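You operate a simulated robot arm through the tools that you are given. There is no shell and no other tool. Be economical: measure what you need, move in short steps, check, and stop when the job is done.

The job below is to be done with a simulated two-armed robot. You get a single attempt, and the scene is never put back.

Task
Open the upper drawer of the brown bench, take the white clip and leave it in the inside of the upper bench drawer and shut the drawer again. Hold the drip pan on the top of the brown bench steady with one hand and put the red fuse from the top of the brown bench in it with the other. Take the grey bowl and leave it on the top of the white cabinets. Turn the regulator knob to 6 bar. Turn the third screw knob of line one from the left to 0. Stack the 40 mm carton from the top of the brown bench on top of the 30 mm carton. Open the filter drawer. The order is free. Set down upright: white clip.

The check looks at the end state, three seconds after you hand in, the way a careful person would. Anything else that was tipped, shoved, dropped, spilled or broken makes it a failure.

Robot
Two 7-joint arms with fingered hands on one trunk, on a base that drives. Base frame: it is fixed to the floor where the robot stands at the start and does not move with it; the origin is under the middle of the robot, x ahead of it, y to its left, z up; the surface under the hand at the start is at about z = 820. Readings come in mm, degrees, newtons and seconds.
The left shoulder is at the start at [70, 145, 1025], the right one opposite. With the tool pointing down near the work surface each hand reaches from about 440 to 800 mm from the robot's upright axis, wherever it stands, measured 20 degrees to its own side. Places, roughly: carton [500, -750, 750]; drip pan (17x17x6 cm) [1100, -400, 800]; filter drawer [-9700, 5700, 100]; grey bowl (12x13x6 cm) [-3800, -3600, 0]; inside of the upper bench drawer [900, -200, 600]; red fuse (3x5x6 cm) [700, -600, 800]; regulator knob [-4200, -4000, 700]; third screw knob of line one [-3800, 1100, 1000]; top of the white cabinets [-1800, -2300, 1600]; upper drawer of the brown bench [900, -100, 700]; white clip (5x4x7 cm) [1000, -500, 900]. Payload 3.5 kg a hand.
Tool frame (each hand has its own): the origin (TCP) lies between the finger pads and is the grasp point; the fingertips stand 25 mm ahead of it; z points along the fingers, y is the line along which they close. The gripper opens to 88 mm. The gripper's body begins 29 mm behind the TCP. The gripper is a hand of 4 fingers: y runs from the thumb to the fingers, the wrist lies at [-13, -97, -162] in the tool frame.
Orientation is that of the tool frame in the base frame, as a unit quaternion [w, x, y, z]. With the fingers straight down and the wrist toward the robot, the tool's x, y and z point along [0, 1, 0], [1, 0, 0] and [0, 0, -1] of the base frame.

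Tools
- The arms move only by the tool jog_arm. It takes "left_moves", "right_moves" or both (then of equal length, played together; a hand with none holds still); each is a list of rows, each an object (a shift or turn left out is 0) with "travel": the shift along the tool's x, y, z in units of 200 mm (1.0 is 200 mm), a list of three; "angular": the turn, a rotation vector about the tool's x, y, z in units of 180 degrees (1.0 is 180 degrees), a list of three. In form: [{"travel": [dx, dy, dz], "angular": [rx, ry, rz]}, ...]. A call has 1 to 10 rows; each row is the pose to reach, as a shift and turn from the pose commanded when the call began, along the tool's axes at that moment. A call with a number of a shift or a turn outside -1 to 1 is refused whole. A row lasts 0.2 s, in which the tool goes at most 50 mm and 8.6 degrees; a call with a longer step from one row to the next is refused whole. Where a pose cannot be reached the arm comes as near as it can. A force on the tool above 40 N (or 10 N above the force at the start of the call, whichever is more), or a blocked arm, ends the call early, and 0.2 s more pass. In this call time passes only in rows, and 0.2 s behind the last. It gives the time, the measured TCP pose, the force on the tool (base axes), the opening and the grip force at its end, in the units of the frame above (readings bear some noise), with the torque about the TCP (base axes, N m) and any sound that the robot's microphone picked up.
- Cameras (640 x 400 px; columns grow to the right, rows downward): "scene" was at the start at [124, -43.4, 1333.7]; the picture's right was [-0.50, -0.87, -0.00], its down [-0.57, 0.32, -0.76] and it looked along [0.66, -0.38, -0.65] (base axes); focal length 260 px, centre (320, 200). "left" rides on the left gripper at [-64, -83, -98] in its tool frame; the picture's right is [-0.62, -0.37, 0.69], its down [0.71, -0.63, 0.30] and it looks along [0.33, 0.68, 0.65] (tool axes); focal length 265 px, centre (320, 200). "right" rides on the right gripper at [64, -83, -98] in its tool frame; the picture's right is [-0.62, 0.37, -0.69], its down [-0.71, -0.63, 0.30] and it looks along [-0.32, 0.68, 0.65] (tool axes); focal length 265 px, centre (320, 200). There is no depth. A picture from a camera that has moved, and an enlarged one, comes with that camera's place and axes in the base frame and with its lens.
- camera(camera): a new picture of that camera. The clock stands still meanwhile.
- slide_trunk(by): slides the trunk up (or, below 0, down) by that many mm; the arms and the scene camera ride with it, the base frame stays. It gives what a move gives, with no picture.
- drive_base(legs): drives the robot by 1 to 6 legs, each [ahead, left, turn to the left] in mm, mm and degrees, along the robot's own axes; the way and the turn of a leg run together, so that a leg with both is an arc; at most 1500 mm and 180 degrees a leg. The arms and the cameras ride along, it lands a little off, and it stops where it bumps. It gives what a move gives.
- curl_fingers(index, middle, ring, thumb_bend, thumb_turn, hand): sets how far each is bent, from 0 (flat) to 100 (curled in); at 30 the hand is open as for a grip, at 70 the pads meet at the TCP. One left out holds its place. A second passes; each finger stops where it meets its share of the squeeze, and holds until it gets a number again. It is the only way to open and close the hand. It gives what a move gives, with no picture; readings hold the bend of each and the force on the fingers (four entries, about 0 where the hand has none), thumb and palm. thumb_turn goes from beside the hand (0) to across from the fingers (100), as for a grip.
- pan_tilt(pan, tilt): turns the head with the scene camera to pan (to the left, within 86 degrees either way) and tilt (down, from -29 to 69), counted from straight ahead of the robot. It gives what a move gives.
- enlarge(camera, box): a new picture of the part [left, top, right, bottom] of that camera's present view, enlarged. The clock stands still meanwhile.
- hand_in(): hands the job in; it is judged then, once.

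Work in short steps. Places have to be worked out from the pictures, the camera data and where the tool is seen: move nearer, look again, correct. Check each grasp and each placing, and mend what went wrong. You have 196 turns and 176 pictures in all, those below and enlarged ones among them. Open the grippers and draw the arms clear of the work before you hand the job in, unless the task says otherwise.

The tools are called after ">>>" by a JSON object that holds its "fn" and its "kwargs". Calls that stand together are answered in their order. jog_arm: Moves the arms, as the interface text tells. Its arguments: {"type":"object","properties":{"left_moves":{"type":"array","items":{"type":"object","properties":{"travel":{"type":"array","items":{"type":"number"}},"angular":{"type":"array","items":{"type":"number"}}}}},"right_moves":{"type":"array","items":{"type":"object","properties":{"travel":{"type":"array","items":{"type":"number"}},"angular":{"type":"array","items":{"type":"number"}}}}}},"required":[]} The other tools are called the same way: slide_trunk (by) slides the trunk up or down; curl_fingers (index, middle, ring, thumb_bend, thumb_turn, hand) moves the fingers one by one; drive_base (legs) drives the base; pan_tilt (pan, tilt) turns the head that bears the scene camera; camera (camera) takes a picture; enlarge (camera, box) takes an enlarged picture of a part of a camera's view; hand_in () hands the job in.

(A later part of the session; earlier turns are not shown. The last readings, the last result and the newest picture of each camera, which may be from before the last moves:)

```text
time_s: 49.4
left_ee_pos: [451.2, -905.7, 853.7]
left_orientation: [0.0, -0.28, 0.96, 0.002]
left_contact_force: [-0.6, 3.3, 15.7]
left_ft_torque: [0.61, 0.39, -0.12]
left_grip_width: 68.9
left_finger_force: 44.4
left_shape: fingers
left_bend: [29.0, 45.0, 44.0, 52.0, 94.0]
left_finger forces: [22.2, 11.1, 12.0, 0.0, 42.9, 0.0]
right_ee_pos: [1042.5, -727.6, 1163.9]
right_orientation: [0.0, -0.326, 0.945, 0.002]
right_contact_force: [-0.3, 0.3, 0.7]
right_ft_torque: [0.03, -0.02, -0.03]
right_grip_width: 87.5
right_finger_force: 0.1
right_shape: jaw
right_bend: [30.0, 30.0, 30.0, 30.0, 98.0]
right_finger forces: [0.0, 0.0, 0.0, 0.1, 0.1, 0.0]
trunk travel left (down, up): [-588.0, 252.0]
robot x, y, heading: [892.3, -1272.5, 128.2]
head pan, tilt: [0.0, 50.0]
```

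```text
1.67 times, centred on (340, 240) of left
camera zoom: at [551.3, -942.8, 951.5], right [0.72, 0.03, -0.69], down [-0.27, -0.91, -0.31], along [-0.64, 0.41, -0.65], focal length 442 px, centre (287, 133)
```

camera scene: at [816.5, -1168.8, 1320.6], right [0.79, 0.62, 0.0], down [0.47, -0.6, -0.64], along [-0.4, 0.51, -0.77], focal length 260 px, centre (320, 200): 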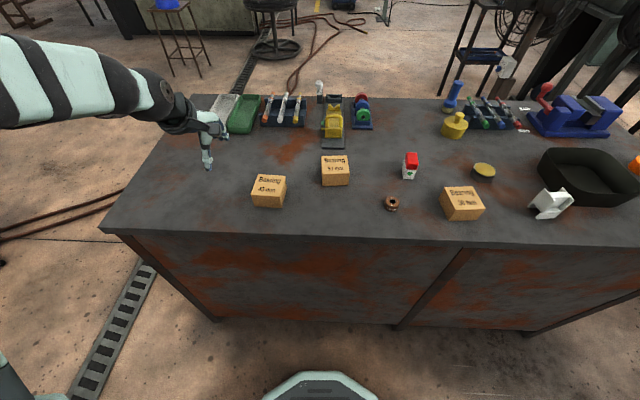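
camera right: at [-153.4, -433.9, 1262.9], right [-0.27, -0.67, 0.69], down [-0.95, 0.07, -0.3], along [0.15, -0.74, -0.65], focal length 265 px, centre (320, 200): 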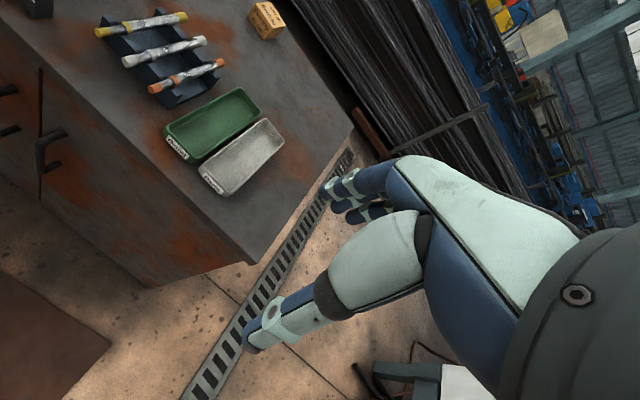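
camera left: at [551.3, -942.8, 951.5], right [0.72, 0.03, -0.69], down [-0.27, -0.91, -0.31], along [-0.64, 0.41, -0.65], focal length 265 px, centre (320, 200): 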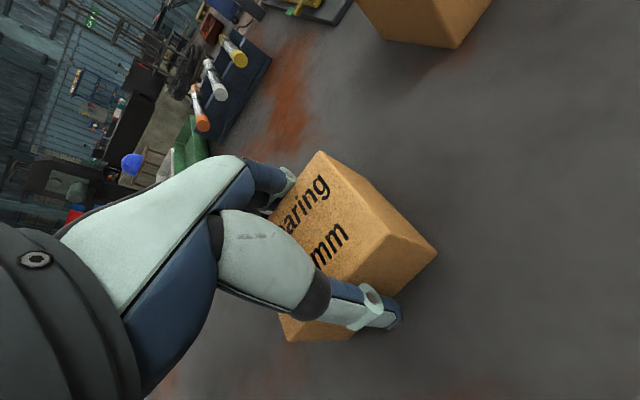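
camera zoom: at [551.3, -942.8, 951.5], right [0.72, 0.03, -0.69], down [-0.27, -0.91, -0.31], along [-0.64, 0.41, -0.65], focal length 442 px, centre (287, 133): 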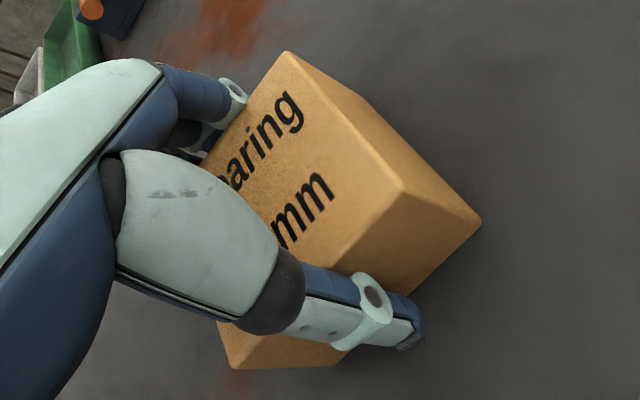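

The index tip seems to ride on the box's top edge. I straighten the index only; thumb plus two fingers hold the faces.

>>> {"fn": "curl_fingers", "kwargs": {"hand": "left", "index": 15}}

>>> {"fn": "jog_arm", "kwargs": {"left_moves": [{"travel": [0, 0, -0.1]}, {"travel": [0, 0, -0.2]}]}}

>>> {"fn": "camera", "kwargs": {"camera": "left"}}

>>> {"fn": "enlarge", "kwargs": {"camera": "scene", "box": [205, 130, 333, 210]}}

```text
time_s: 50.4
left_ee_pos: [453.2, -906.3, 854.7]
left_orientation: [0.0, -0.28, 0.96, 0.0]
left_contact_force: [5.6, 1.2, 16.9]
left_ft_torque: [0.32, 0.49, -0.2]
left_grip_width: 88.2
left_finger_force: 27.4
left_shape: fingers
left_bend: [15.0, 43.0, 42.0, 57.0, 92.0]
left_finger forces: [0.0, 12.4, 13.3, 0.0, 28.8, 0.0]
right_ee_pos: [1042.8, -727.2, 1163.7]
right_orientation: [-0.001, -0.326, 0.945, 0.002]
right_contact_force: [-2.0, 0.4, 0.0]
right_ft_torque: [0.0, 0.01, -0.02]
right_grip_width: 87.3
right_finger_force: 0.0
right_shape: jaw
right_bend: [30.0, 30.0, 30.0, 30.0, 98.0]
right_finger forces: [0.0, 0.0, 0.0, 0.1, 0.1, 0.1]
trunk travel left (down, up): [-588.0, 252.0]
robot x, y, heading: [896.0, -1267.8, 128.2]
head pan, tilt: [0.0, 50.0]
```

```text
time_s: 51.0
left_ee_pos: [451.5, -906.5, 890.6]
left_orientation: [0.0, -0.28, 0.96, -0.001]
left_contact_force: [-0.2, 0.7, -2.3]
left_ft_torque: [0.0, 0.01, 0.01]
left_grip_width: 87.2
left_finger_force: 25.5
left_shape: fingers
left_bend: [15.0, 44.0, 42.0, 57.0, 92.0]
left_finger forces: [0.0, 11.9, 13.6, 0.0, 25.6, 0.0]
right_ee_pos: [1041.3, -727.4, 1163.7]
right_orientation: [-0.001, -0.326, 0.945, 0.0]
right_contact_force: [1.1, 0.9, 0.6]
right_ft_torque: [0.03, -0.02, 0.01]
right_grip_width: 87.6
right_finger_force: 0.0
right_shape: jaw
right_bend: [30.0, 30.0, 30.0, 30.0, 98.0]
right_finger forces: [0.0, 0.1, 0.0, 0.0, 0.0, 0.0]
trunk travel left (down, up): [-588.0, 252.0]
robot x, y, heading: [893.3, -1267.5, 128.5]
head pan, tilt: [0.0, 50.0]
```

```text
149 pictures are left
camera left: at [551.0, -943.0, 988.6], right [0.72, 0.02, -0.69], down [-0.26, -0.92, -0.3], along [-0.64, 0.4, -0.66], focal length 265 px, centre (320, 200)
```

left: 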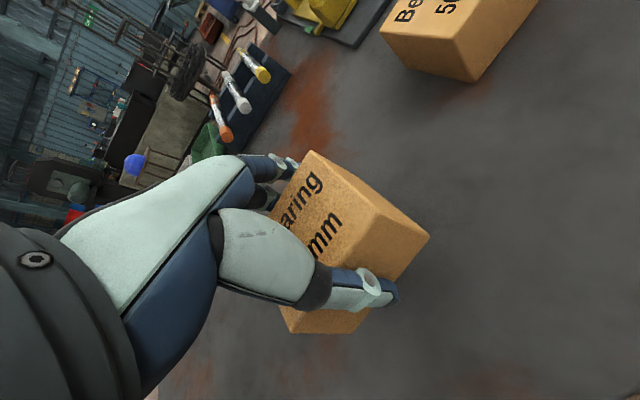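

```text
5.00 times, centred on (269, 170) of scene
camera zoom: at [817.8, -1169.5, 1320.6], right [0.79, 0.62, 0.0], down [0.47, -0.6, -0.64], along [-0.4, 0.51, -0.77], focal length 1301 px, centre (575, 350)
```

zoom: 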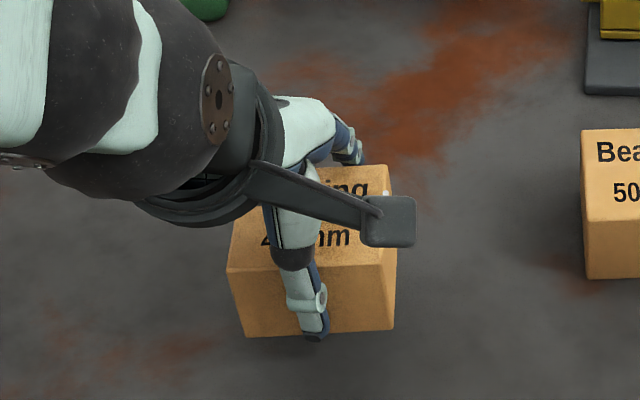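

The carton is lifted and level, centre on the TCP, yaw ≈132° – which matches the 30 carton. I raise it and drive along to the 30 carton.

>>> {"fn": "jog_arm", "kwargs": {"left_moves": [{"travel": [0, 0, -0.2]}, {"travel": [0, 0, -0.4]}, {"travel": [0, 0, -0.55]}]}}

>>> {"fn": "drive_base", "kwargs": {"legs": [[0, -455, -0.8]]}}

>>> {"fn": "camera", "kwargs": {"camera": "scene"}}

>>> {"fn": "enlarge", "kwargs": {"camera": "scene", "box": [190, 120, 350, 220]}}

```text
time_s: 51.8
left_ee_pos: [451.5, -903.8, 1001.3]
left_orientation: [0.001, -0.28, 0.96, 0.0]
left_contact_force: [-0.4, -0.6, -0.9]
left_ft_torque: [0.02, 0.03, -0.05]
left_grip_width: 87.2
left_finger_force: 25.1
left_shape: fingers
left_bend: [15.0, 44.0, 42.0, 57.0, 92.0]
left_finger forces: [0.1, 12.0, 13.6, 0.0, 25.3, 0.1]
right_ee_pos: [1040.2, -726.2, 1163.4]
right_orientation: [0.0, -0.326, 0.945, -0.001]
right_contact_force: [-0.4, -0.1, -0.4]
right_ft_torque: [-0.02, 0.0, -0.02]
right_grip_width: 87.8
right_finger_force: 0.0
right_shape: jaw
right_bend: [30.0, 30.0, 30.0, 30.0, 98.0]
right_finger forces: [0.0, 0.0, 0.1, 0.0, 0.0, 0.0]
trunk travel left (down, up): [-588.0, 252.0]
robot x, y, heading: [890.0, -1268.5, 127.9]
head pan, tilt: [0.0, 50.0]
```

```text
time_s: 54.6
left_ee_pos: [814.4, -620.3, 1001.2]
left_orientation: [0.001, -0.274, 0.962, 0.001]
left_contact_force: [0.0, -0.1, -1.9]
left_ft_torque: [-0.01, 0.04, 0.02]
left_grip_width: 87.4
left_finger_force: 25.1
left_shape: fingers
left_bend: [15.0, 44.0, 42.0, 57.0, 92.0]
left_finger forces: [0.0, 11.9, 13.5, 0.0, 25.3, 0.0]
right_ee_pos: [1404.6, -450.4, 1164.7]
right_orientation: [0.001, -0.32, 0.948, 0.0]
right_contact_force: [0.3, -0.2, 0.2]
right_ft_torque: [0.0, 0.0, 0.01]
right_grip_width: 87.3
right_finger_force: 0.0
right_shape: jaw
right_bend: [30.0, 30.0, 30.0, 30.0, 98.0]
right_finger forces: [0.1, 0.0, 0.0, 0.0, 0.0, 0.0]
trunk travel left (down, up): [-588.0, 252.0]
robot x, y, heading: [1252.3, -988.1, 127.6]
head pan, tilt: [0.0, 50.0]
```

```text
147 pictures are left
camera scene: at [1176.0, -890.1, 1320.6], right [0.79, 0.61, 0.0], down [0.47, -0.61, -0.64], along [-0.39, 0.51, -0.77], focal length 260 px, centre (320, 200)
```

scene: 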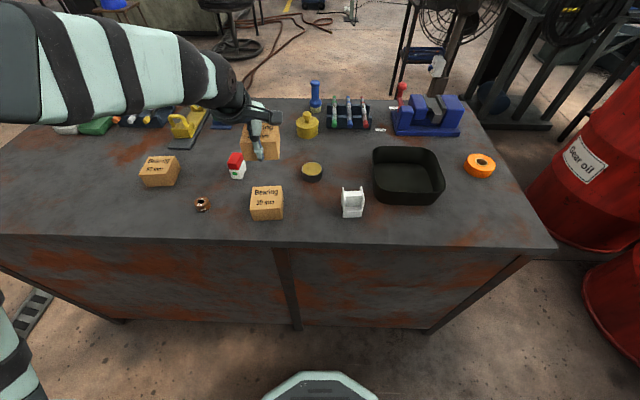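

```text
4.00 times, centred on (270, 170) of scene
camera zoom: at [1176.0, -890.1, 1320.6], right [0.79, 0.61, 0.0], down [0.47, -0.61, -0.64], along [-0.39, 0.51, -0.77], focal length 1041 px, centre (520, 320)
```

zoom: 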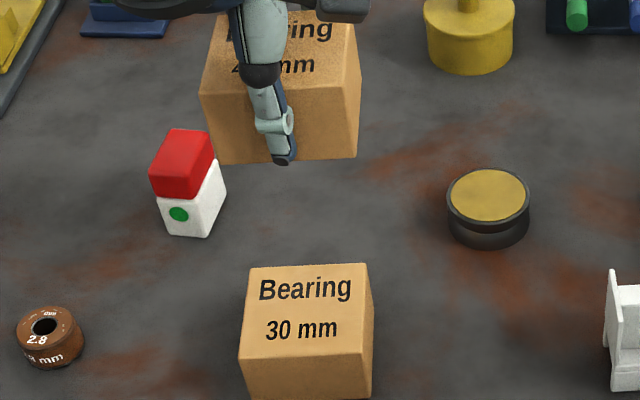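

The 30 carton's centre measures (840, −656), yaw 132.6°. I move the held carton back 45 mm over it and descend to just above.

>>> {"fn": "jog_arm", "kwargs": {"left_moves": [{"travel": [-0.006, -0.12, 0]}, {"travel": [-0.006, -0.228, 0]}, {"travel": [-0.006, -0.228, 0.2]}, {"travel": [-0.006, -0.228, 0.35]}, {"travel": [-0.006, -0.228, 0.42]}]}}

>>> {"fn": "enlarge", "kwargs": {"camera": "scene", "box": [190, 140, 350, 240]}}

>>> {"fn": "camera", "kwargs": {"camera": "left"}}

```text
time_s: 55.8
left_ee_pos: [841.1, -659.6, 917.4]
left_orientation: [0.001, -0.274, 0.962, 0.001]
left_contact_force: [0.0, -0.1, -2.2]
left_ft_torque: [-0.01, -0.01, 0.01]
left_grip_width: 87.2
left_finger_force: 25.4
left_shape: fingers
left_bend: [15.0, 44.0, 43.0, 57.0, 92.0]
left_finger forces: [0.0, 11.8, 13.4, 0.1, 25.0, 0.0]
right_ee_pos: [1405.6, -450.7, 1165.3]
right_orientation: [0.001, -0.319, 0.948, 0.0]
right_contact_force: [0.2, -0.5, -0.3]
right_ft_torque: [-0.02, 0.01, 0.0]
right_grip_width: 87.5
right_finger_force: 0.1
right_shape: jaw
right_bend: [30.0, 30.0, 30.0, 30.0, 98.0]
right_finger forces: [0.1, 0.0, 0.0, 0.0, 0.0, 0.0]
trunk travel left (down, up): [-588.0, 252.0]
robot x, y, heading: [1252.0, -988.3, 127.3]
head pan, tilt: [0.0, 50.0]
```

```text
4.00 times, centred on (270, 190) of scene
camera zoom: at [1176.3, -889.8, 1320.6], right [0.79, 0.61, 0.0], down [0.47, -0.61, -0.64], along [-0.39, 0.51, -0.77], focal length 1041 px, centre (520, 240)
```

zoom: 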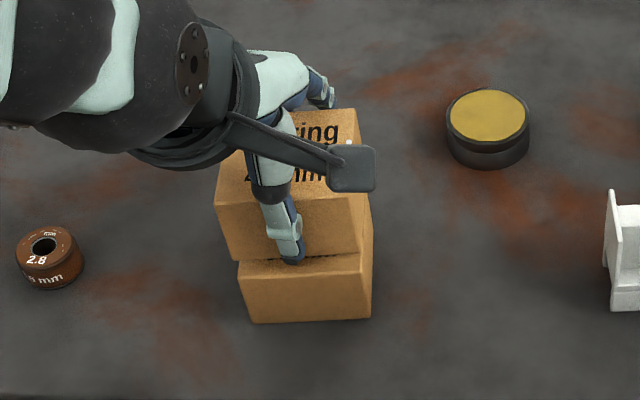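

```text
144 pictures are left
camera left: at [940.0, -697.0, 1015.9], right [0.72, 0.01, -0.69], down [-0.27, -0.91, -0.31], along [-0.64, 0.41, -0.65], focal length 265 px, centre (320, 200)
```

left: 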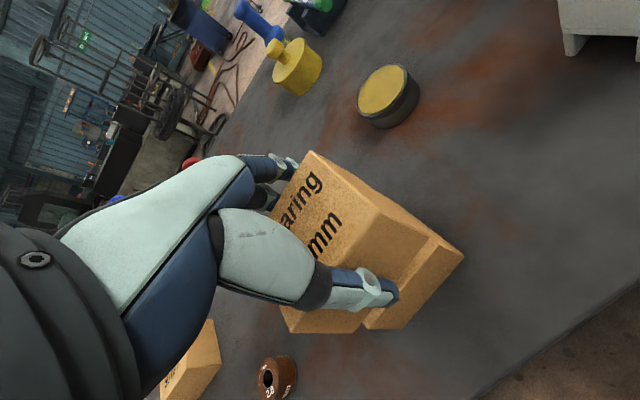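

Edges of the two boxes line up within ~3 mm. I lower gently until contact.

>>> {"fn": "jog_arm", "kwargs": {"left_moves": [{"travel": [0, 0, 0.03]}, {"travel": [0, 0, 0.06]}, {"travel": [0, 0, 0.075]}, {"travel": [0, 0, 0.085]}, {"travel": [0, 0, 0.095]}, {"travel": [0, 0, 0.105]}]}}

>>> {"fn": "enlarge", "kwargs": {"camera": "scene", "box": [190, 140, 350, 240]}}

```text
time_s: 57.2
left_ee_pos: [841.3, -658.5, 898.6]
left_orientation: [0.0, -0.274, 0.962, 0.004]
left_contact_force: [1.4, -0.4, 10.2]
left_ft_torque: [0.14, 0.49, 0.01]
left_grip_width: 87.2
left_finger_force: 25.3
left_shape: fingers
left_bend: [15.0, 44.0, 42.0, 57.0, 92.0]
left_finger forces: [0.0, 12.2, 13.1, 0.0, 26.9, 0.1]
right_ee_pos: [1405.9, -451.4, 1164.9]
right_orientation: [0.0, -0.321, 0.947, 0.002]
right_contact_force: [-0.7, -0.5, 0.5]
right_ft_torque: [0.03, 0.01, 0.0]
right_grip_width: 87.7
right_finger_force: 0.0
right_shape: jaw
right_bend: [30.0, 30.0, 30.0, 30.0, 98.0]
right_finger forces: [0.0, 0.0, 0.0, 0.0, 0.1, 0.0]
trunk travel left (down, up): [-588.0, 252.0]
robot x, y, heading: [1252.7, -989.5, 127.2]
head pan, tilt: [0.0, 50.0]
```

```text
4.00 times, centred on (270, 190) of scene
camera zoom: at [1178.3, -891.6, 1321.0], right [0.79, 0.61, 0.0], down [0.46, -0.61, -0.64], along [-0.39, 0.51, -0.77], focal length 1041 px, centre (520, 240)
```

zoom: 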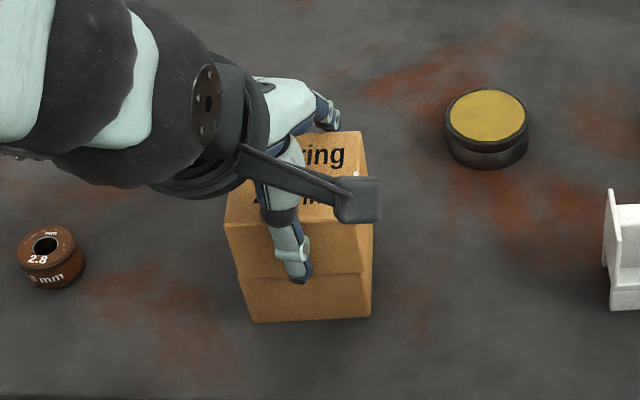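

Seated well aligned. I open the hand and rise.

>>> {"fn": "curl_fingers", "kwargs": {"hand": "left", "index": 15, "middle": 28, "ring": 28, "thumb_bend": 28}}

>>> {"fn": "jog_arm", "kwargs": {"left_moves": [{"travel": [0, 0, -0.1]}, {"travel": [0, 0, -0.3]}, {"travel": [0, 0, -0.5]}, {"travel": [0, 0, -0.7]}]}}

>>> {"fn": "camera", "kwargs": {"camera": "scene"}}

```text
time_s: 58.2
left_ee_pos: [842.0, -657.7, 897.2]
left_orientation: [0.001, -0.274, 0.962, 0.0]
left_contact_force: [-0.4, -0.2, 0.7]
left_ft_torque: [-0.01, -0.04, 0.01]
left_grip_width: 103.3
left_finger_force: 0.1
left_shape: fingers
left_bend: [15.0, 28.0, 28.0, 28.0, 97.0]
left_finger forces: [0.0, 0.1, 0.0, 0.0, 0.1, 0.1]
right_ee_pos: [1404.5, -450.1, 1165.4]
right_orientation: [0.001, -0.32, 0.948, 0.001]
right_contact_force: [0.2, -0.9, -0.1]
right_ft_torque: [0.0, 0.0, 0.0]
right_grip_width: 87.4
right_finger_force: 0.1
right_shape: jaw
right_bend: [30.0, 30.0, 30.0, 30.0, 98.0]
right_finger forces: [0.1, 0.1, 0.1, 0.1, 0.0, 0.0]
trunk travel left (down, up): [-588.0, 252.0]
robot x, y, heading: [1250.1, -991.0, 127.4]
head pan, tilt: [0.0, 50.0]
```

```text
time_s: 59.2
left_ee_pos: [843.5, -660.0, 1040.0]
left_orientation: [0.001, -0.274, 0.962, 0.0]
left_contact_force: [0.0, -0.7, 0.3]
left_ft_torque: [-0.02, -0.02, 0.02]
left_grip_width: 103.5
left_finger_force: 0.1
left_shape: fingers
left_bend: [15.0, 28.0, 28.0, 28.0, 97.0]
left_finger forces: [0.0, 0.0, 0.1, 0.0, 0.0, 0.0]
right_ee_pos: [1406.6, -451.7, 1163.9]
right_orientation: [0.0, -0.32, 0.947, 0.001]
right_contact_force: [0.4, -0.2, 0.2]
right_ft_torque: [0.0, -0.01, -0.01]
right_grip_width: 87.7
right_finger_force: 0.1
right_shape: jaw
right_bend: [30.0, 30.0, 30.0, 30.0, 98.0]
right_finger forces: [0.0, 0.0, 0.0, 0.0, 0.0, 0.0]
trunk travel left (down, up): [-588.0, 252.0]
robot x, y, heading: [1254.0, -990.5, 127.4]
head pan, tilt: [0.0, 50.0]
```

```text
142 pictures are left
camera scene: at [1177.2, -891.0, 1320.7], right [0.79, 0.61, 0.0], down [0.46, -0.61, -0.64], along [-0.39, 0.51, -0.77], focal length 260 px, centre (320, 200)
```

scene: 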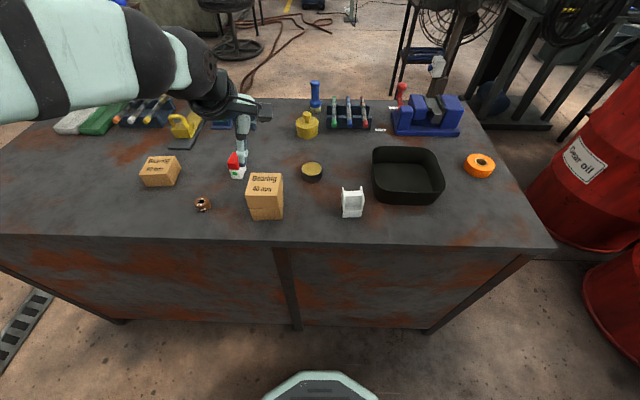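

Carton stack is done. Now I zoom in on the fuse and the pan for their exact pose.

>>> {"fn": "enlarge", "kwargs": {"camera": "scene", "box": [205, 135, 285, 185]}}

>>> {"fn": "enlarge", "kwargs": {"camera": "scene", "box": [320, 130, 480, 230]}}

>>> {"fn": "camera", "kwargs": {"camera": "left"}}

```text
8.00 times, centred on (245, 160) of scene
camera zoom: at [1177.2, -891.0, 1320.7], right [0.79, 0.61, 0.0], down [0.46, -0.61, -0.64], along [-0.39, 0.51, -0.77], focal length 2081 px, centre (920, 520)
```

zoom: 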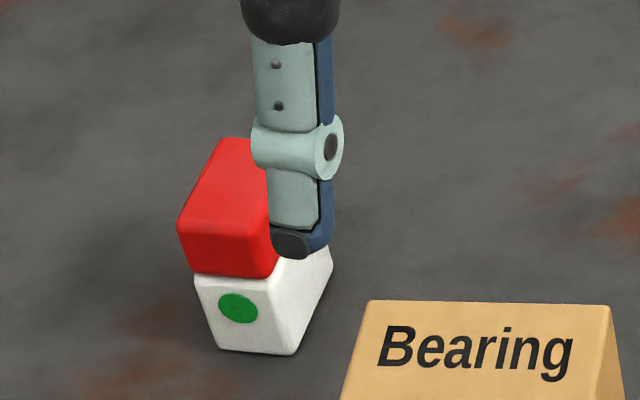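

```text
4.00 times, centred on (400, 180) of scene
camera zoom: at [1177.2, -891.0, 1320.7], right [0.79, 0.61, 0.0], down [0.46, -0.61, -0.64], along [-0.39, 0.51, -0.77], focal length 1041 px, centre (0, 280)
```

zoom: 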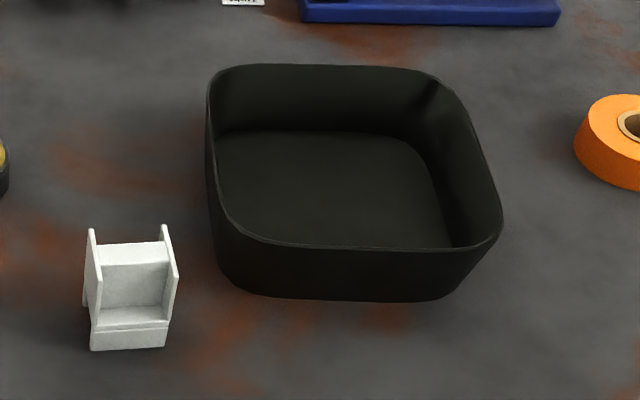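

```text
139 pictures are left
camera left: at [941.2, -698.7, 1138.6], right [0.72, 0.01, -0.69], down [-0.27, -0.91, -0.31], along [-0.64, 0.41, -0.65], focal length 265 px, centre (320, 200)
```

left: 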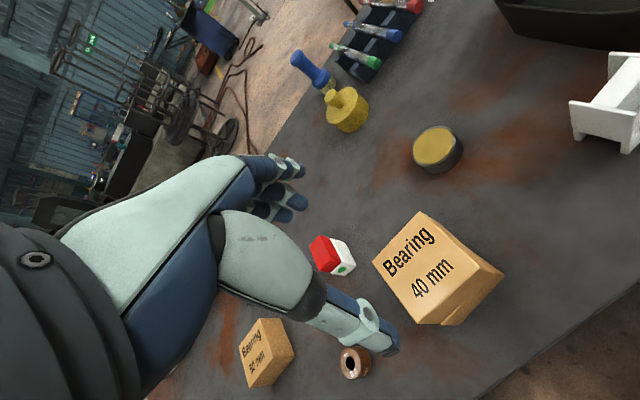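

Fuse: centre ≈(688, −613), its 48 mm side along ~118°, 30 mm wide. I bring the left hand over it with a 4° yaw and hover.

>>> {"fn": "curl_fingers", "kwargs": {"hand": "left", "index": 30, "middle": 30, "ring": 30, "thumb_bend": 30}}

>>> {"fn": "jog_arm", "kwargs": {"left_moves": [{"travel": [0.134, 0.15, 0], "angular": [0, 0, 0.005]}, {"travel": [0.268, 0.3, 0], "angular": [0, 0, 0.01]}, {"travel": [0.402, 0.45, 0], "angular": [0, 0, 0.015]}, {"travel": [0.536, 0.606, 0], "angular": [0, 0, 0.021]}, {"travel": [0.536, 0.606, 0.2], "angular": [0, 0, 0.021]}, {"travel": [0.536, 0.606, 0.4], "angular": [0, 0, 0.021]}, {"travel": [0.536, 0.606, 0.55], "angular": [0, 0, 0.021]}]}}

>>> {"fn": "enlarge", "kwargs": {"camera": "scene", "box": [181, 120, 309, 200]}}

>>> {"fn": "camera", "kwargs": {"camera": "left"}}

```text
time_s: 60.2
left_ee_pos: [843.0, -660.5, 1038.6]
left_orientation: [0.0, -0.274, 0.962, 0.001]
left_contact_force: [-0.8, 1.2, 0.7]
left_ft_torque: [-0.03, 0.0, 0.02]
left_grip_width: 85.2
left_finger_force: 0.1
left_shape: fingers
left_bend: [30.0, 30.0, 30.0, 30.0, 97.0]
left_finger forces: [0.1, 0.0, 0.1, 0.0, 0.0, 0.0]
right_ee_pos: [1405.7, -450.9, 1165.6]
right_orientation: [0.001, -0.321, 0.947, 0.0]
right_contact_force: [0.4, 0.5, -0.5]
right_ft_torque: [0.01, 0.0, -0.01]
right_grip_width: 87.6
right_finger_force: 0.0
right_shape: jaw
right_bend: [30.0, 30.0, 30.0, 30.0, 98.0]
right_finger forces: [0.0, 0.0, 0.0, 0.1, 0.0, 0.0]
trunk travel left (down, up): [-588.0, 252.0]
robot x, y, heading: [1253.8, -987.4, 127.6]
head pan, tilt: [0.0, 50.0]
```

```text
time_s: 61.8
left_ee_pos: [685.7, -612.7, 925.7]
left_orientation: [0.0, -0.242, 0.97, 0.0]
left_contact_force: [0.4, -0.4, -0.5]
left_ft_torque: [0.0, -0.02, -0.03]
left_grip_width: 85.0
left_finger_force: 0.1
left_shape: fingers
left_bend: [30.0, 30.0, 30.0, 30.0, 97.0]
left_finger forces: [0.1, 0.1, 0.0, 0.1, 0.0, 0.0]
right_ee_pos: [1404.6, -449.0, 1163.2]
right_orientation: [0.001, -0.32, 0.947, 0.0]
right_contact_force: [-0.9, 0.2, -0.4]
right_ft_torque: [0.01, 0.01, 0.01]
right_grip_width: 87.5
right_finger_force: 0.0
right_shape: jaw
right_bend: [30.0, 30.0, 30.0, 30.0, 98.0]
right_finger forces: [0.1, 0.1, 0.1, 0.0, 0.1, 0.0]
trunk travel left (down, up): [-588.0, 252.0]
robot x, y, heading: [1252.6, -989.0, 127.5]
head pan, tilt: [0.0, 50.0]
```

```text
5.00 times, centred on (245, 160) of scene
camera zoom: at [1175.7, -889.6, 1320.5], right [0.79, 0.61, 0.0], down [0.47, -0.61, -0.64], along [-0.39, 0.51, -0.77], focal length 1301 px, centre (695, 400)
```

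zoom: 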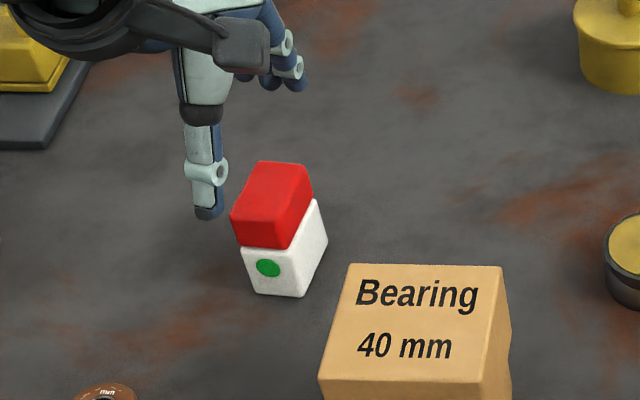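

```text
137 pictures are left
camera left: at [781.4, -656.8, 1024.5], right [0.72, -0.03, -0.69], down [-0.33, -0.89, -0.31], along [-0.61, 0.45, -0.65], focal length 265 px, centre (320, 200)
```

left: 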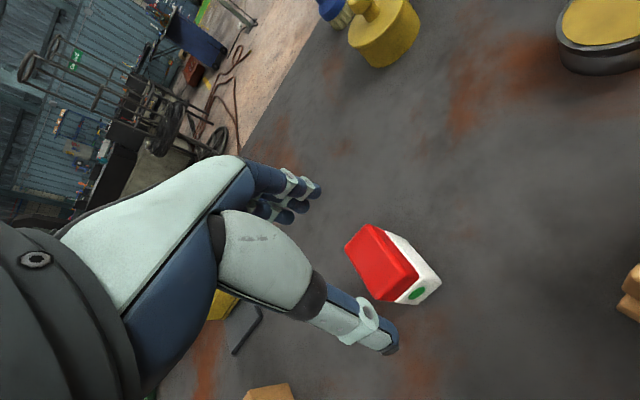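

The TCP's vertical line projects right onto the fuse. I descend 75 mm with a small correction and close the fingers.

>>> {"fn": "jog_arm", "kwargs": {"left_moves": [{"travel": [-0.02, -0.015, 0.15]}, {"travel": [-0.02, -0.015, 0.3]}, {"travel": [-0.02, -0.015, 0.38]}]}}

>>> {"fn": "curl_fingers", "kwargs": {"hand": "left", "index": 70, "middle": 70, "ring": 70, "thumb_bend": 70}}

>>> {"fn": "camera", "kwargs": {"camera": "left"}}

>>> {"fn": "enlarge", "kwargs": {"camera": "scene", "box": [181, 120, 309, 200]}}

```text
time_s: 62.6
left_ee_pos: [689.7, -613.4, 851.6]
left_orientation: [0.001, -0.241, 0.97, 0.0]
left_contact_force: [0.4, 0.3, 0.1]
left_ft_torque: [-0.01, -0.02, 0.0]
left_grip_width: 85.1
left_finger_force: 0.0
left_shape: fingers
left_bend: [30.0, 30.0, 30.0, 30.0, 97.0]
left_finger forces: [0.1, 0.0, 0.0, 0.0, 0.0, 0.1]
right_ee_pos: [1406.0, -450.5, 1163.3]
right_orientation: [0.001, -0.321, 0.947, 0.0]
right_contact_force: [-0.3, -0.4, 0.1]
right_ft_torque: [0.02, -0.01, -0.02]
right_grip_width: 87.5
right_finger_force: 0.1
right_shape: jaw
right_bend: [30.0, 30.0, 30.0, 30.0, 98.0]
right_finger forces: [0.0, 0.0, 0.1, 0.1, 0.0, 0.0]
trunk travel left (down, up): [-588.0, 252.0]
robot x, y, heading: [1251.9, -987.5, 127.2]
head pan, tilt: [0.0, 50.0]
```

```text
time_s: 63.6
left_ee_pos: [691.3, -612.8, 852.1]
left_orientation: [0.0, -0.242, 0.97, 0.001]
left_contact_force: [-0.6, 0.7, 3.1]
left_ft_torque: [0.07, 0.09, -0.01]
left_grip_width: 38.8
left_finger_force: 25.5
left_shape: fingers
left_bend: [52.0, 57.0, 70.0, 56.0, 96.0]
left_finger forces: [16.1, 9.9, 0.0, 0.0, 25.3, 0.0]
right_ee_pos: [1405.8, -450.1, 1164.1]
right_orientation: [0.001, -0.32, 0.948, -0.001]
right_contact_force: [0.1, 1.0, -0.5]
right_ft_torque: [0.01, 0.0, 0.04]
right_grip_width: 87.4
right_finger_force: 0.1
right_shape: jaw
right_bend: [30.0, 30.0, 30.0, 30.0, 98.0]
right_finger forces: [0.0, 0.0, 0.0, 0.0, 0.0, 0.1]
trunk travel left (down, up): [-588.0, 252.0]
robot x, y, heading: [1250.3, -987.1, 127.3]
head pan, tilt: [0.0, 50.0]
```

```text
136 pictures are left
camera left: at [786.8, -657.3, 950.1], right [0.72, -0.03, -0.69], down [-0.33, -0.89, -0.31], along [-0.61, 0.45, -0.65], focal length 265 px, centre (320, 200)
```

left: 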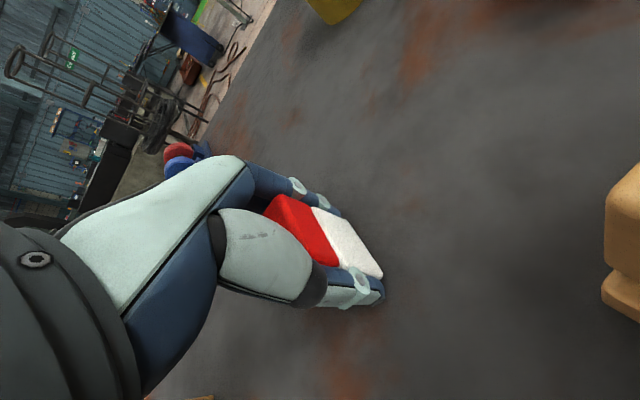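

```text
5.00 times, centred on (245, 160) of scene
camera zoom: at [1176.8, -890.2, 1320.6], right [0.79, 0.61, 0.0], down [0.47, -0.61, -0.64], along [-0.39, 0.51, -0.77], focal length 1301 px, centre (695, 400)
```

zoom: 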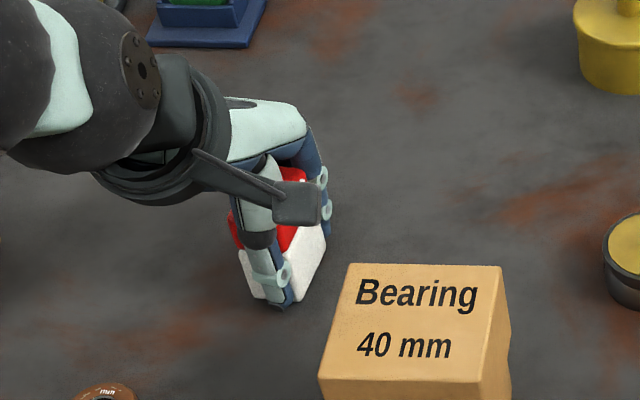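

Fuse gripped by thumb, index and middle. I lift it, shift the robot right so both hands face the pan (centre ≈ (1060, −385)), and turn the right hand to pinch the pan's right wall.

>>> {"fn": "jog_arm", "kwargs": {"left_moves": [{"travel": [0, 0, -0.1]}, {"travel": [0, 0, -0.2]}, {"travel": [0, 0, -0.4]}, {"travel": [0, 0, -0.6]}, {"travel": [0, 0, -0.75]}, {"travel": [0, 0, -0.75]}, {"travel": [0, 0, -0.75]}, {"travel": [0, 0, -0.75]}, {"travel": [0, 0, -0.75]}, {"travel": [0, 0, -0.75]}], "right_moves": [{"angular": [0, 0, -0.0467]}, {"angular": [0, 0, -0.0934]}, {"angular": [0, 0, -0.14]}, {"angular": [0, 0, -0.1868]}, {"angular": [0, 0, -0.2335]}, {"angular": [0, 0, -0.28]}, {"angular": [0, 0, -0.3269]}, {"angular": [0, 0, -0.3736]}, {"angular": [0, 0, -0.42]}, {"angular": [0, 0, -0.467]}]}}

>>> {"fn": "drive_base", "kwargs": {"legs": [[0, -160, 0]]}}

>>> {"fn": "camera", "kwargs": {"camera": "scene"}}

>>> {"fn": "camera", "kwargs": {"camera": "left"}}

```text
time_s: 65.4
left_ee_pos: [686.1, -616.7, 1000.0]
left_orientation: [0.003, -0.243, 0.97, 0.002]
left_contact_force: [-0.3, 0.5, -0.5]
left_ft_torque: [0.05, -0.06, 0.01]
left_grip_width: 38.6
left_finger_force: 25.2
left_shape: fingers
left_bend: [52.0, 57.0, 70.0, 56.0, 96.0]
left_finger forces: [15.0, 9.0, 0.1, 0.0, 25.1, 0.1]
right_ee_pos: [1380.9, -428.4, 1156.3]
right_orientation: [0.009, 0.763, -0.646, 0.022]
right_contact_force: [-10.3, -1.9, 5.5]
right_ft_torque: [0.03, -1.76, -0.71]
right_grip_width: 87.8
right_finger_force: 0.0
right_shape: jaw
right_bend: [30.0, 30.0, 30.0, 30.0, 98.0]
right_finger forces: [0.0, 0.0, 0.1, 0.0, 0.0, 0.1]
right hand out of reach, approached as far as the arm can: row 1, 2, 3, 4, 5, 6, 7, 8
trunk travel left (down, up): [-588.0, 252.0]
robot x, y, heading: [1251.1, -988.5, 127.3]
head pan, tilt: [0.0, 50.0]
stopped in row 8 (right hand): the force on the tool passed its limit at 106 N (the readings are from after the stop); the commanded pose is now the measured one
```

```text
time_s: 66.8
left_ee_pos: [815.7, -516.3, 1000.4]
left_orientation: [0.001, -0.24, 0.971, 0.0]
left_contact_force: [0.4, 0.0, -0.9]
left_ft_torque: [0.0, -0.02, 0.02]
left_grip_width: 39.1
left_finger_force: 24.3
left_shape: fingers
left_bend: [52.0, 57.0, 70.0, 56.0, 96.0]
left_finger forces: [15.0, 9.0, 0.0, 0.0, 25.0, 0.0]
right_ee_pos: [1511.5, -328.2, 1153.7]
right_orientation: [0.01, 0.763, -0.647, 0.021]
right_contact_force: [-17.7, -6.3, 16.7]
right_ft_torque: [-0.04, -3.75, -1.56]
right_grip_width: 87.8
right_finger_force: 0.0
right_shape: jaw
right_bend: [30.0, 30.0, 30.0, 30.0, 98.0]
right_finger forces: [0.0, 0.1, 0.0, 0.0, 0.0, 0.1]
trunk travel left (down, up): [-588.0, 252.0]
robot x, y, heading: [1374.9, -893.4, 127.2]
head pan, tilt: [0.0, 50.0]
```

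```text
134 pictures are left
camera scene: at [1301.7, -794.2, 1320.6], right [0.8, 0.61, 0.0], down [0.47, -0.61, -0.64], along [-0.39, 0.51, -0.77], focal length 260 px, centre (320, 200)
```

scene: 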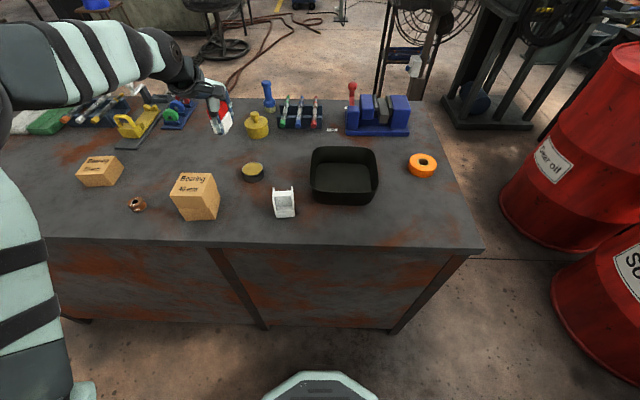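

```text
133 pictures are left
camera left: at [912.2, -561.5, 1098.5], right [0.72, -0.04, -0.69], down [-0.34, -0.89, -0.31], along [-0.6, 0.45, -0.65], focal length 265 px, centre (320, 200)
```

left: 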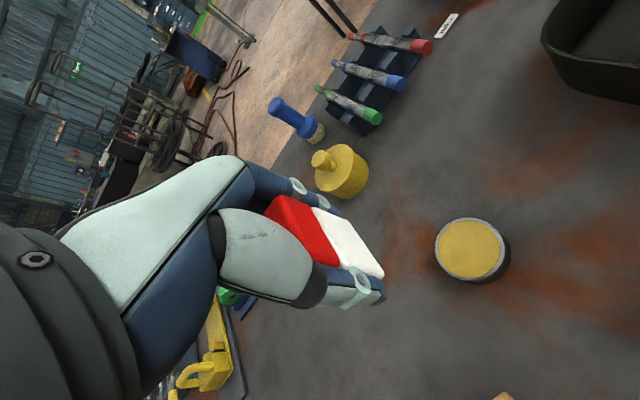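

The right wrist touched something (likely its own elbow against the body) while turning that far back. I move the right hand ahead to free it.

>>> {"fn": "jog_arm", "kwargs": {"right_moves": [{"travel": [-0.16, 0.09, 0]}, {"travel": [-0.33, 0.175, 0]}, {"travel": [-0.5, 0.26, 0]}, {"travel": [-0.66, 0.35, 0]}]}}

>>> {"fn": "camera", "kwargs": {"camera": "right"}}

```text
time_s: 67.1
left_ee_pos: [815.7, -516.4, 999.3]
left_orientation: [0.001, -0.24, 0.971, 0.0]
left_contact_force: [-1.0, -1.4, -1.0]
left_ft_torque: [-0.01, 0.0, 0.04]
left_grip_width: 38.7
left_finger_force: 24.5
left_shape: fingers
left_bend: [52.0, 57.0, 70.0, 56.0, 96.0]
left_finger forces: [15.1, 9.0, 0.1, 0.0, 25.1, 0.0]
right_ee_pos: [1506.4, -320.4, 1153.9]
right_orientation: [0.017, 0.756, -0.654, 0.026]
right_contact_force: [-2.4, -2.5, -0.1]
right_ft_torque: [0.15, -0.32, -0.25]
right_grip_width: 87.7
right_finger_force: 0.0
right_shape: jaw
right_bend: [30.0, 30.0, 30.0, 30.0, 98.0]
right_finger forces: [0.0, 0.0, 0.1, 0.0, 0.1, 0.0]
trunk travel left (down, up): [-588.0, 252.0]
robot x, y, heading: [1379.4, -898.0, 127.1]
head pan, tilt: [0.0, 50.0]
stopped in row 1 (right hand): the force on the tool passed its limit at 70 N (the readings are from after the stop); the commanded pose is now the measured one
```

```text
132 pictures are left
camera right: at [1596.4, -365.9, 1257.1], right [-0.47, 0.6, 0.65], down [0.53, 0.78, -0.34], along [-0.71, 0.18, -0.68], focal length 265 px, centre (320, 200)
```

right: 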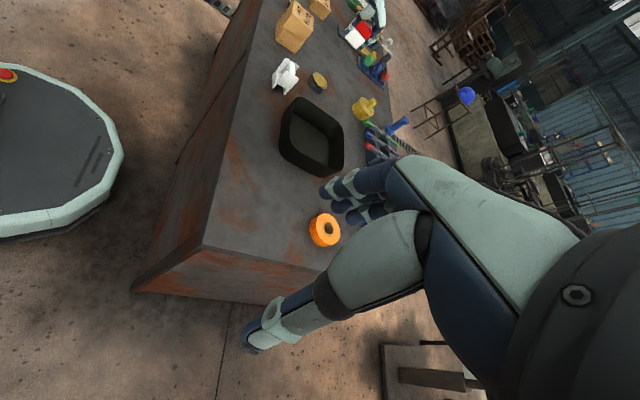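

Force has dropped to near zero now. I repeat the move ahead in smaller steps.

>>> {"fn": "jog_arm", "kwargs": {"right_moves": [{"travel": [-0.08, 0.045, 0]}, {"travel": [-0.16, 0.09, 0]}, {"travel": [-0.24, 0.13, 0]}, {"travel": [-0.33, 0.175, 0]}, {"travel": [-0.5, 0.26, 0]}, {"travel": [-0.66, 0.35, 0]}]}}

```text
time_s: 67.4
left_ee_pos: [816.4, -517.0, 1000.1]
left_orientation: [0.001, -0.242, 0.97, 0.001]
left_contact_force: [-0.2, 0.2, -0.5]
left_ft_torque: [-0.01, 0.0, -0.04]
left_grip_width: 38.9
left_finger_force: 24.6
left_shape: fingers
left_bend: [52.0, 57.0, 70.0, 56.0, 96.0]
left_finger forces: [15.2, 9.0, 0.1, 0.0, 25.1, 0.0]
right_ee_pos: [1501.7, -314.5, 1152.9]
right_orientation: [0.023, 0.75, -0.66, 0.031]
right_contact_force: [-4.1, -0.5, 2.7]
right_ft_torque: [-0.1, -0.77, -0.27]
right_grip_width: 88.1
right_finger_force: 0.0
right_shape: jaw
right_bend: [30.0, 30.0, 30.0, 30.0, 98.0]
right_finger forces: [0.0, 0.0, 0.1, 0.0, 0.0, 0.0]
trunk travel left (down, up): [-588.0, 252.0]
robot x, y, heading: [1379.3, -896.7, 127.5]
head pan, tilt: [0.0, 50.0]
stopped in row 1 (right hand): the force on the tool passed its limit at 64 N (the readings are from after the stop); the commanded pose is now the measured one
```

Still pressing. I turn the wrist back part-way (about 25°) to release the self-contact.

>>> {"fn": "jog_arm", "kwargs": {"right_moves": [{"angular": [0, 0, 0.03]}, {"angular": [0, 0, 0.06]}, {"angular": [0, 0, 0.1]}, {"angular": [0, 0, 0.14]}]}}

>>> {"fn": "pan_tilt", "kwargs": {"pan": -60, "tilt": 40}}

>>> {"fn": "camera", "kwargs": {"camera": "scene"}}

```text
time_s: 68.4
left_ee_pos: [815.1, -517.6, 1000.7]
left_orientation: [0.0, -0.241, 0.971, 0.0]
left_contact_force: [0.0, -0.3, -1.1]
left_ft_torque: [0.02, -0.02, -0.03]
left_grip_width: 38.9
left_finger_force: 24.6
left_shape: fingers
left_bend: [52.0, 57.0, 70.0, 56.0, 96.0]
left_finger forces: [15.3, 9.0, 0.0, 0.0, 25.1, 0.0]
right_ee_pos: [1501.9, -307.9, 1157.8]
right_orientation: [-0.015, -0.589, 0.807, -0.036]
right_contact_force: [0.7, 0.5, 0.3]
right_ft_torque: [0.02, -0.05, 0.02]
right_grip_width: 88.0
right_finger_force: 0.0
right_shape: jaw
right_bend: [30.0, 30.0, 30.0, 30.0, 98.0]
right_finger forces: [0.0, 0.0, 0.0, 0.0, 0.0, 0.0]
right hand out of reach, approached as far as the arm can: row 4
trunk travel left (down, up): [-588.0, 252.0]
robot x, y, heading: [1380.6, -889.5, 127.5]
head pan, tilt: [0.0, 50.0]
```

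```text
time_s: 69.7
left_ee_pos: [816.2, -516.4, 999.5]
left_orientation: [0.0, -0.24, 0.971, 0.0]
left_contact_force: [0.0, -0.2, -0.9]
left_ft_torque: [0.01, -0.02, 0.02]
left_grip_width: 38.8
left_finger_force: 24.7
left_shape: fingers
left_bend: [52.0, 57.0, 70.0, 56.0, 96.0]
left_finger forces: [15.2, 9.1, 0.0, 0.1, 25.1, 0.0]
right_ee_pos: [1501.6, -305.6, 1157.1]
right_orientation: [-0.016, -0.59, 0.807, -0.036]
right_contact_force: [-0.1, 0.2, 0.4]
right_ft_torque: [0.01, -0.03, 0.02]
right_grip_width: 88.0
right_finger_force: 0.1
right_shape: jaw
right_bend: [30.0, 30.0, 30.0, 30.0, 98.0]
right_finger forces: [0.1, 0.0, 0.0, 0.0, 0.0, 0.0]
trunk travel left (down, up): [-588.0, 252.0]
robot x, y, heading: [1379.2, -892.7, 127.4]
head pan, tilt: [-60.0, 40.0]
```

```text
131 pictures are left
camera scene: at [1381.6, -776.4, 1334.7], right [0.92, -0.38, 0.0], down [-0.25, -0.59, -0.77], along [0.29, 0.71, -0.64], focal length 260 px, centre (320, 200)
```

scene: 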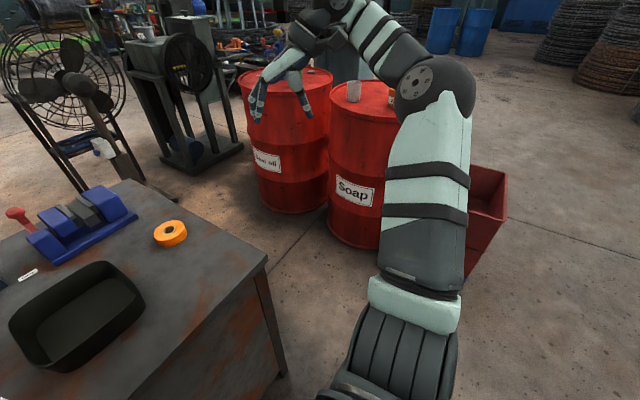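

Freed. The near-right rounded corner of the pan suits the present yaw (162° → 172°), so I'll pinch the rim there, at about (1157, −398). First travel toward it, high.

>>> {"fn": "jog_arm", "kwargs": {"right_moves": [{"travel": [0.105, 0.165, 0]}, {"travel": [0.21, 0.33, 0]}, {"travel": [0.315, 0.5, 0]}, {"travel": [0.42, 0.67, 0]}, {"travel": [0.53, 0.84, 0]}, {"travel": [0.635, 1.0, 0]}]}}

>>> {"fn": "jog_arm", "kwargs": {"right_moves": [{"travel": [0.08, 0.14, 0], "angular": [0, 0, -0.02]}, {"travel": [0.16, 0.28, 0], "angular": [0, 0, -0.04]}, {"travel": [0.24, 0.4, 0], "angular": [0, 0, -0.055]}, {"travel": [0.3, 0.47, 0.1], "angular": [0, 0, -0.055]}, {"travel": [0.3, 0.47, 0.3], "angular": [0, 0, -0.055]}, {"travel": [0.3, 0.47, 0.5], "angular": [0, 0, -0.055]}, {"travel": [0.3, 0.47, 0.7], "angular": [0, 0, -0.055]}]}}

>>> {"fn": "pan_tilt", "kwargs": {"pan": -5, "tilt": 50}}

>>> {"fn": "camera", "kwargs": {"camera": "scene"}}

>>> {"fn": "camera", "kwargs": {"camera": "right"}}

```text
time_s: 71.1
left_ee_pos: [815.4, -516.8, 999.1]
left_orientation: [0.001, -0.242, 0.97, 0.001]
left_contact_force: [-0.6, -0.7, -0.9]
left_ft_torque: [0.0, -0.02, -0.01]
left_grip_width: 38.9
left_finger_force: 24.6
left_shape: fingers
left_bend: [52.0, 57.0, 70.0, 56.0, 96.0]
left_finger forces: [15.2, 9.0, 0.1, 0.0, 25.0, 0.0]
right_ee_pos: [1268.9, -365.1, 1160.5]
right_orientation: [-0.015, -0.588, 0.808, -0.036]
right_contact_force: [0.2, 0.2, 0.1]
right_ft_torque: [0.0, -0.04, -0.01]
right_grip_width: 87.9
right_finger_force: 0.1
right_shape: jaw
right_bend: [30.0, 30.0, 30.0, 30.0, 98.0]
right_finger forces: [0.0, 0.0, 0.1, 0.1, 0.0, 0.1]
trunk travel left (down, up): [-588.0, 252.0]
robot x, y, heading: [1378.1, -894.2, 127.5]
head pan, tilt: [-60.0, 40.0]
```

```text
time_s: 72.7
left_ee_pos: [816.5, -516.2, 999.8]
left_orientation: [0.001, -0.241, 0.971, 0.001]
left_contact_force: [0.1, -0.3, -0.2]
left_ft_torque: [0.02, 0.0, -0.01]
left_grip_width: 38.8
left_finger_force: 24.6
left_shape: fingers
left_bend: [52.0, 57.0, 70.0, 56.0, 96.0]
left_finger forces: [15.2, 9.1, 0.0, 0.0, 25.1, 0.1]
right_ee_pos: [1165.6, -402.1, 1019.2]
right_orientation: [-0.017, -0.656, 0.754, -0.034]
right_contact_force: [0.5, 0.1, 0.4]
right_ft_torque: [-0.01, -0.05, 0.0]
right_grip_width: 88.0
right_finger_force: 0.0
right_shape: jaw
right_bend: [30.0, 30.0, 30.0, 30.0, 98.0]
right_finger forces: [0.0, 0.0, 0.1, 0.1, 0.0, 0.1]
trunk travel left (down, up): [-588.0, 252.0]
robot x, y, heading: [1377.9, -889.5, 127.3]
head pan, tilt: [-60.0, 40.0]
```

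```text
time_s: 74.0
left_ee_pos: [816.5, -516.9, 1000.6]
left_orientation: [0.001, -0.241, 0.971, 0.0]
left_contact_force: [-0.2, 0.4, -1.7]
left_ft_torque: [0.0, -0.01, -0.01]
left_grip_width: 38.7
left_finger_force: 24.7
left_shape: fingers
left_bend: [52.0, 57.0, 70.0, 56.0, 96.0]
left_finger forces: [15.2, 8.9, 0.0, 0.1, 25.0, 0.1]
right_ee_pos: [1166.2, -404.9, 1018.7]
right_orientation: [-0.017, -0.657, 0.753, -0.034]
right_contact_force: [0.9, 0.3, 0.3]
right_ft_torque: [-0.03, 0.05, 0.03]
right_grip_width: 87.9
right_finger_force: 0.0
right_shape: jaw
right_bend: [30.0, 30.0, 30.0, 30.0, 98.0]
right_finger forces: [0.0, 0.0, 0.0, 0.0, 0.1, 0.0]
trunk travel left (down, up): [-588.0, 252.0]
robot x, y, heading: [1379.2, -893.8, 127.4]
head pan, tilt: [-5.0, 50.0]
```

```text
130 pictures are left
camera scene: at [1307.7, -789.9, 1320.6], right [0.85, 0.53, 0.0], down [0.41, -0.65, -0.64], along [-0.34, 0.54, -0.77], focal length 260 px, centre (320, 200)
```

scene: 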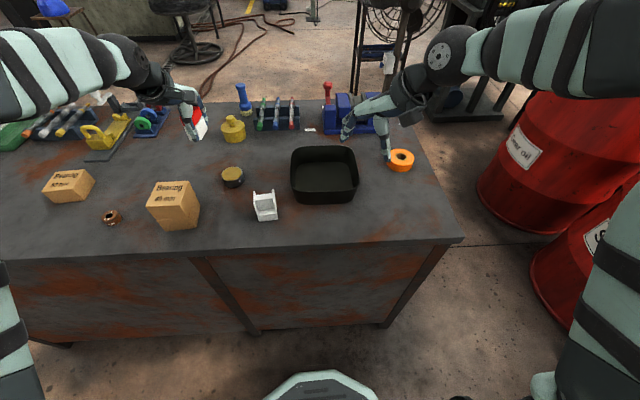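

```text
129 pictures are left
camera right: at [1238.9, -471.6, 1124.9], right [-0.29, 0.71, 0.64], down [0.73, 0.6, -0.34], along [-0.62, 0.36, -0.69], focal length 265 px, centre (320, 200)
```

right: 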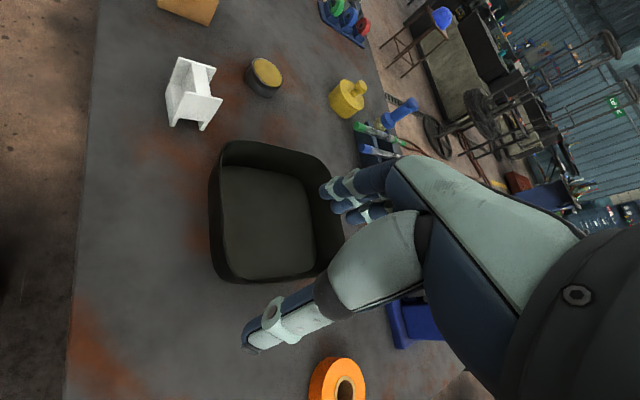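

I zoom the right camera on the pan corner to fix the pinch point.

>>> {"fn": "enlarge", "kwargs": {"camera": "right", "box": [180, 120, 372, 300]}}

```text
2.22 times, centred on (276, 210) of right
camera zoom: at [1238.9, -471.6, 1124.9], right [-0.29, 0.71, 0.64], down [0.73, 0.6, -0.34], along [-0.62, 0.36, -0.69], focal length 590 px, centre (418, 178)
```

zoom: 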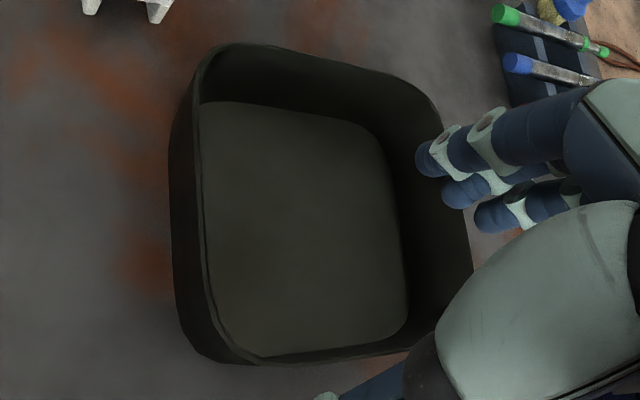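

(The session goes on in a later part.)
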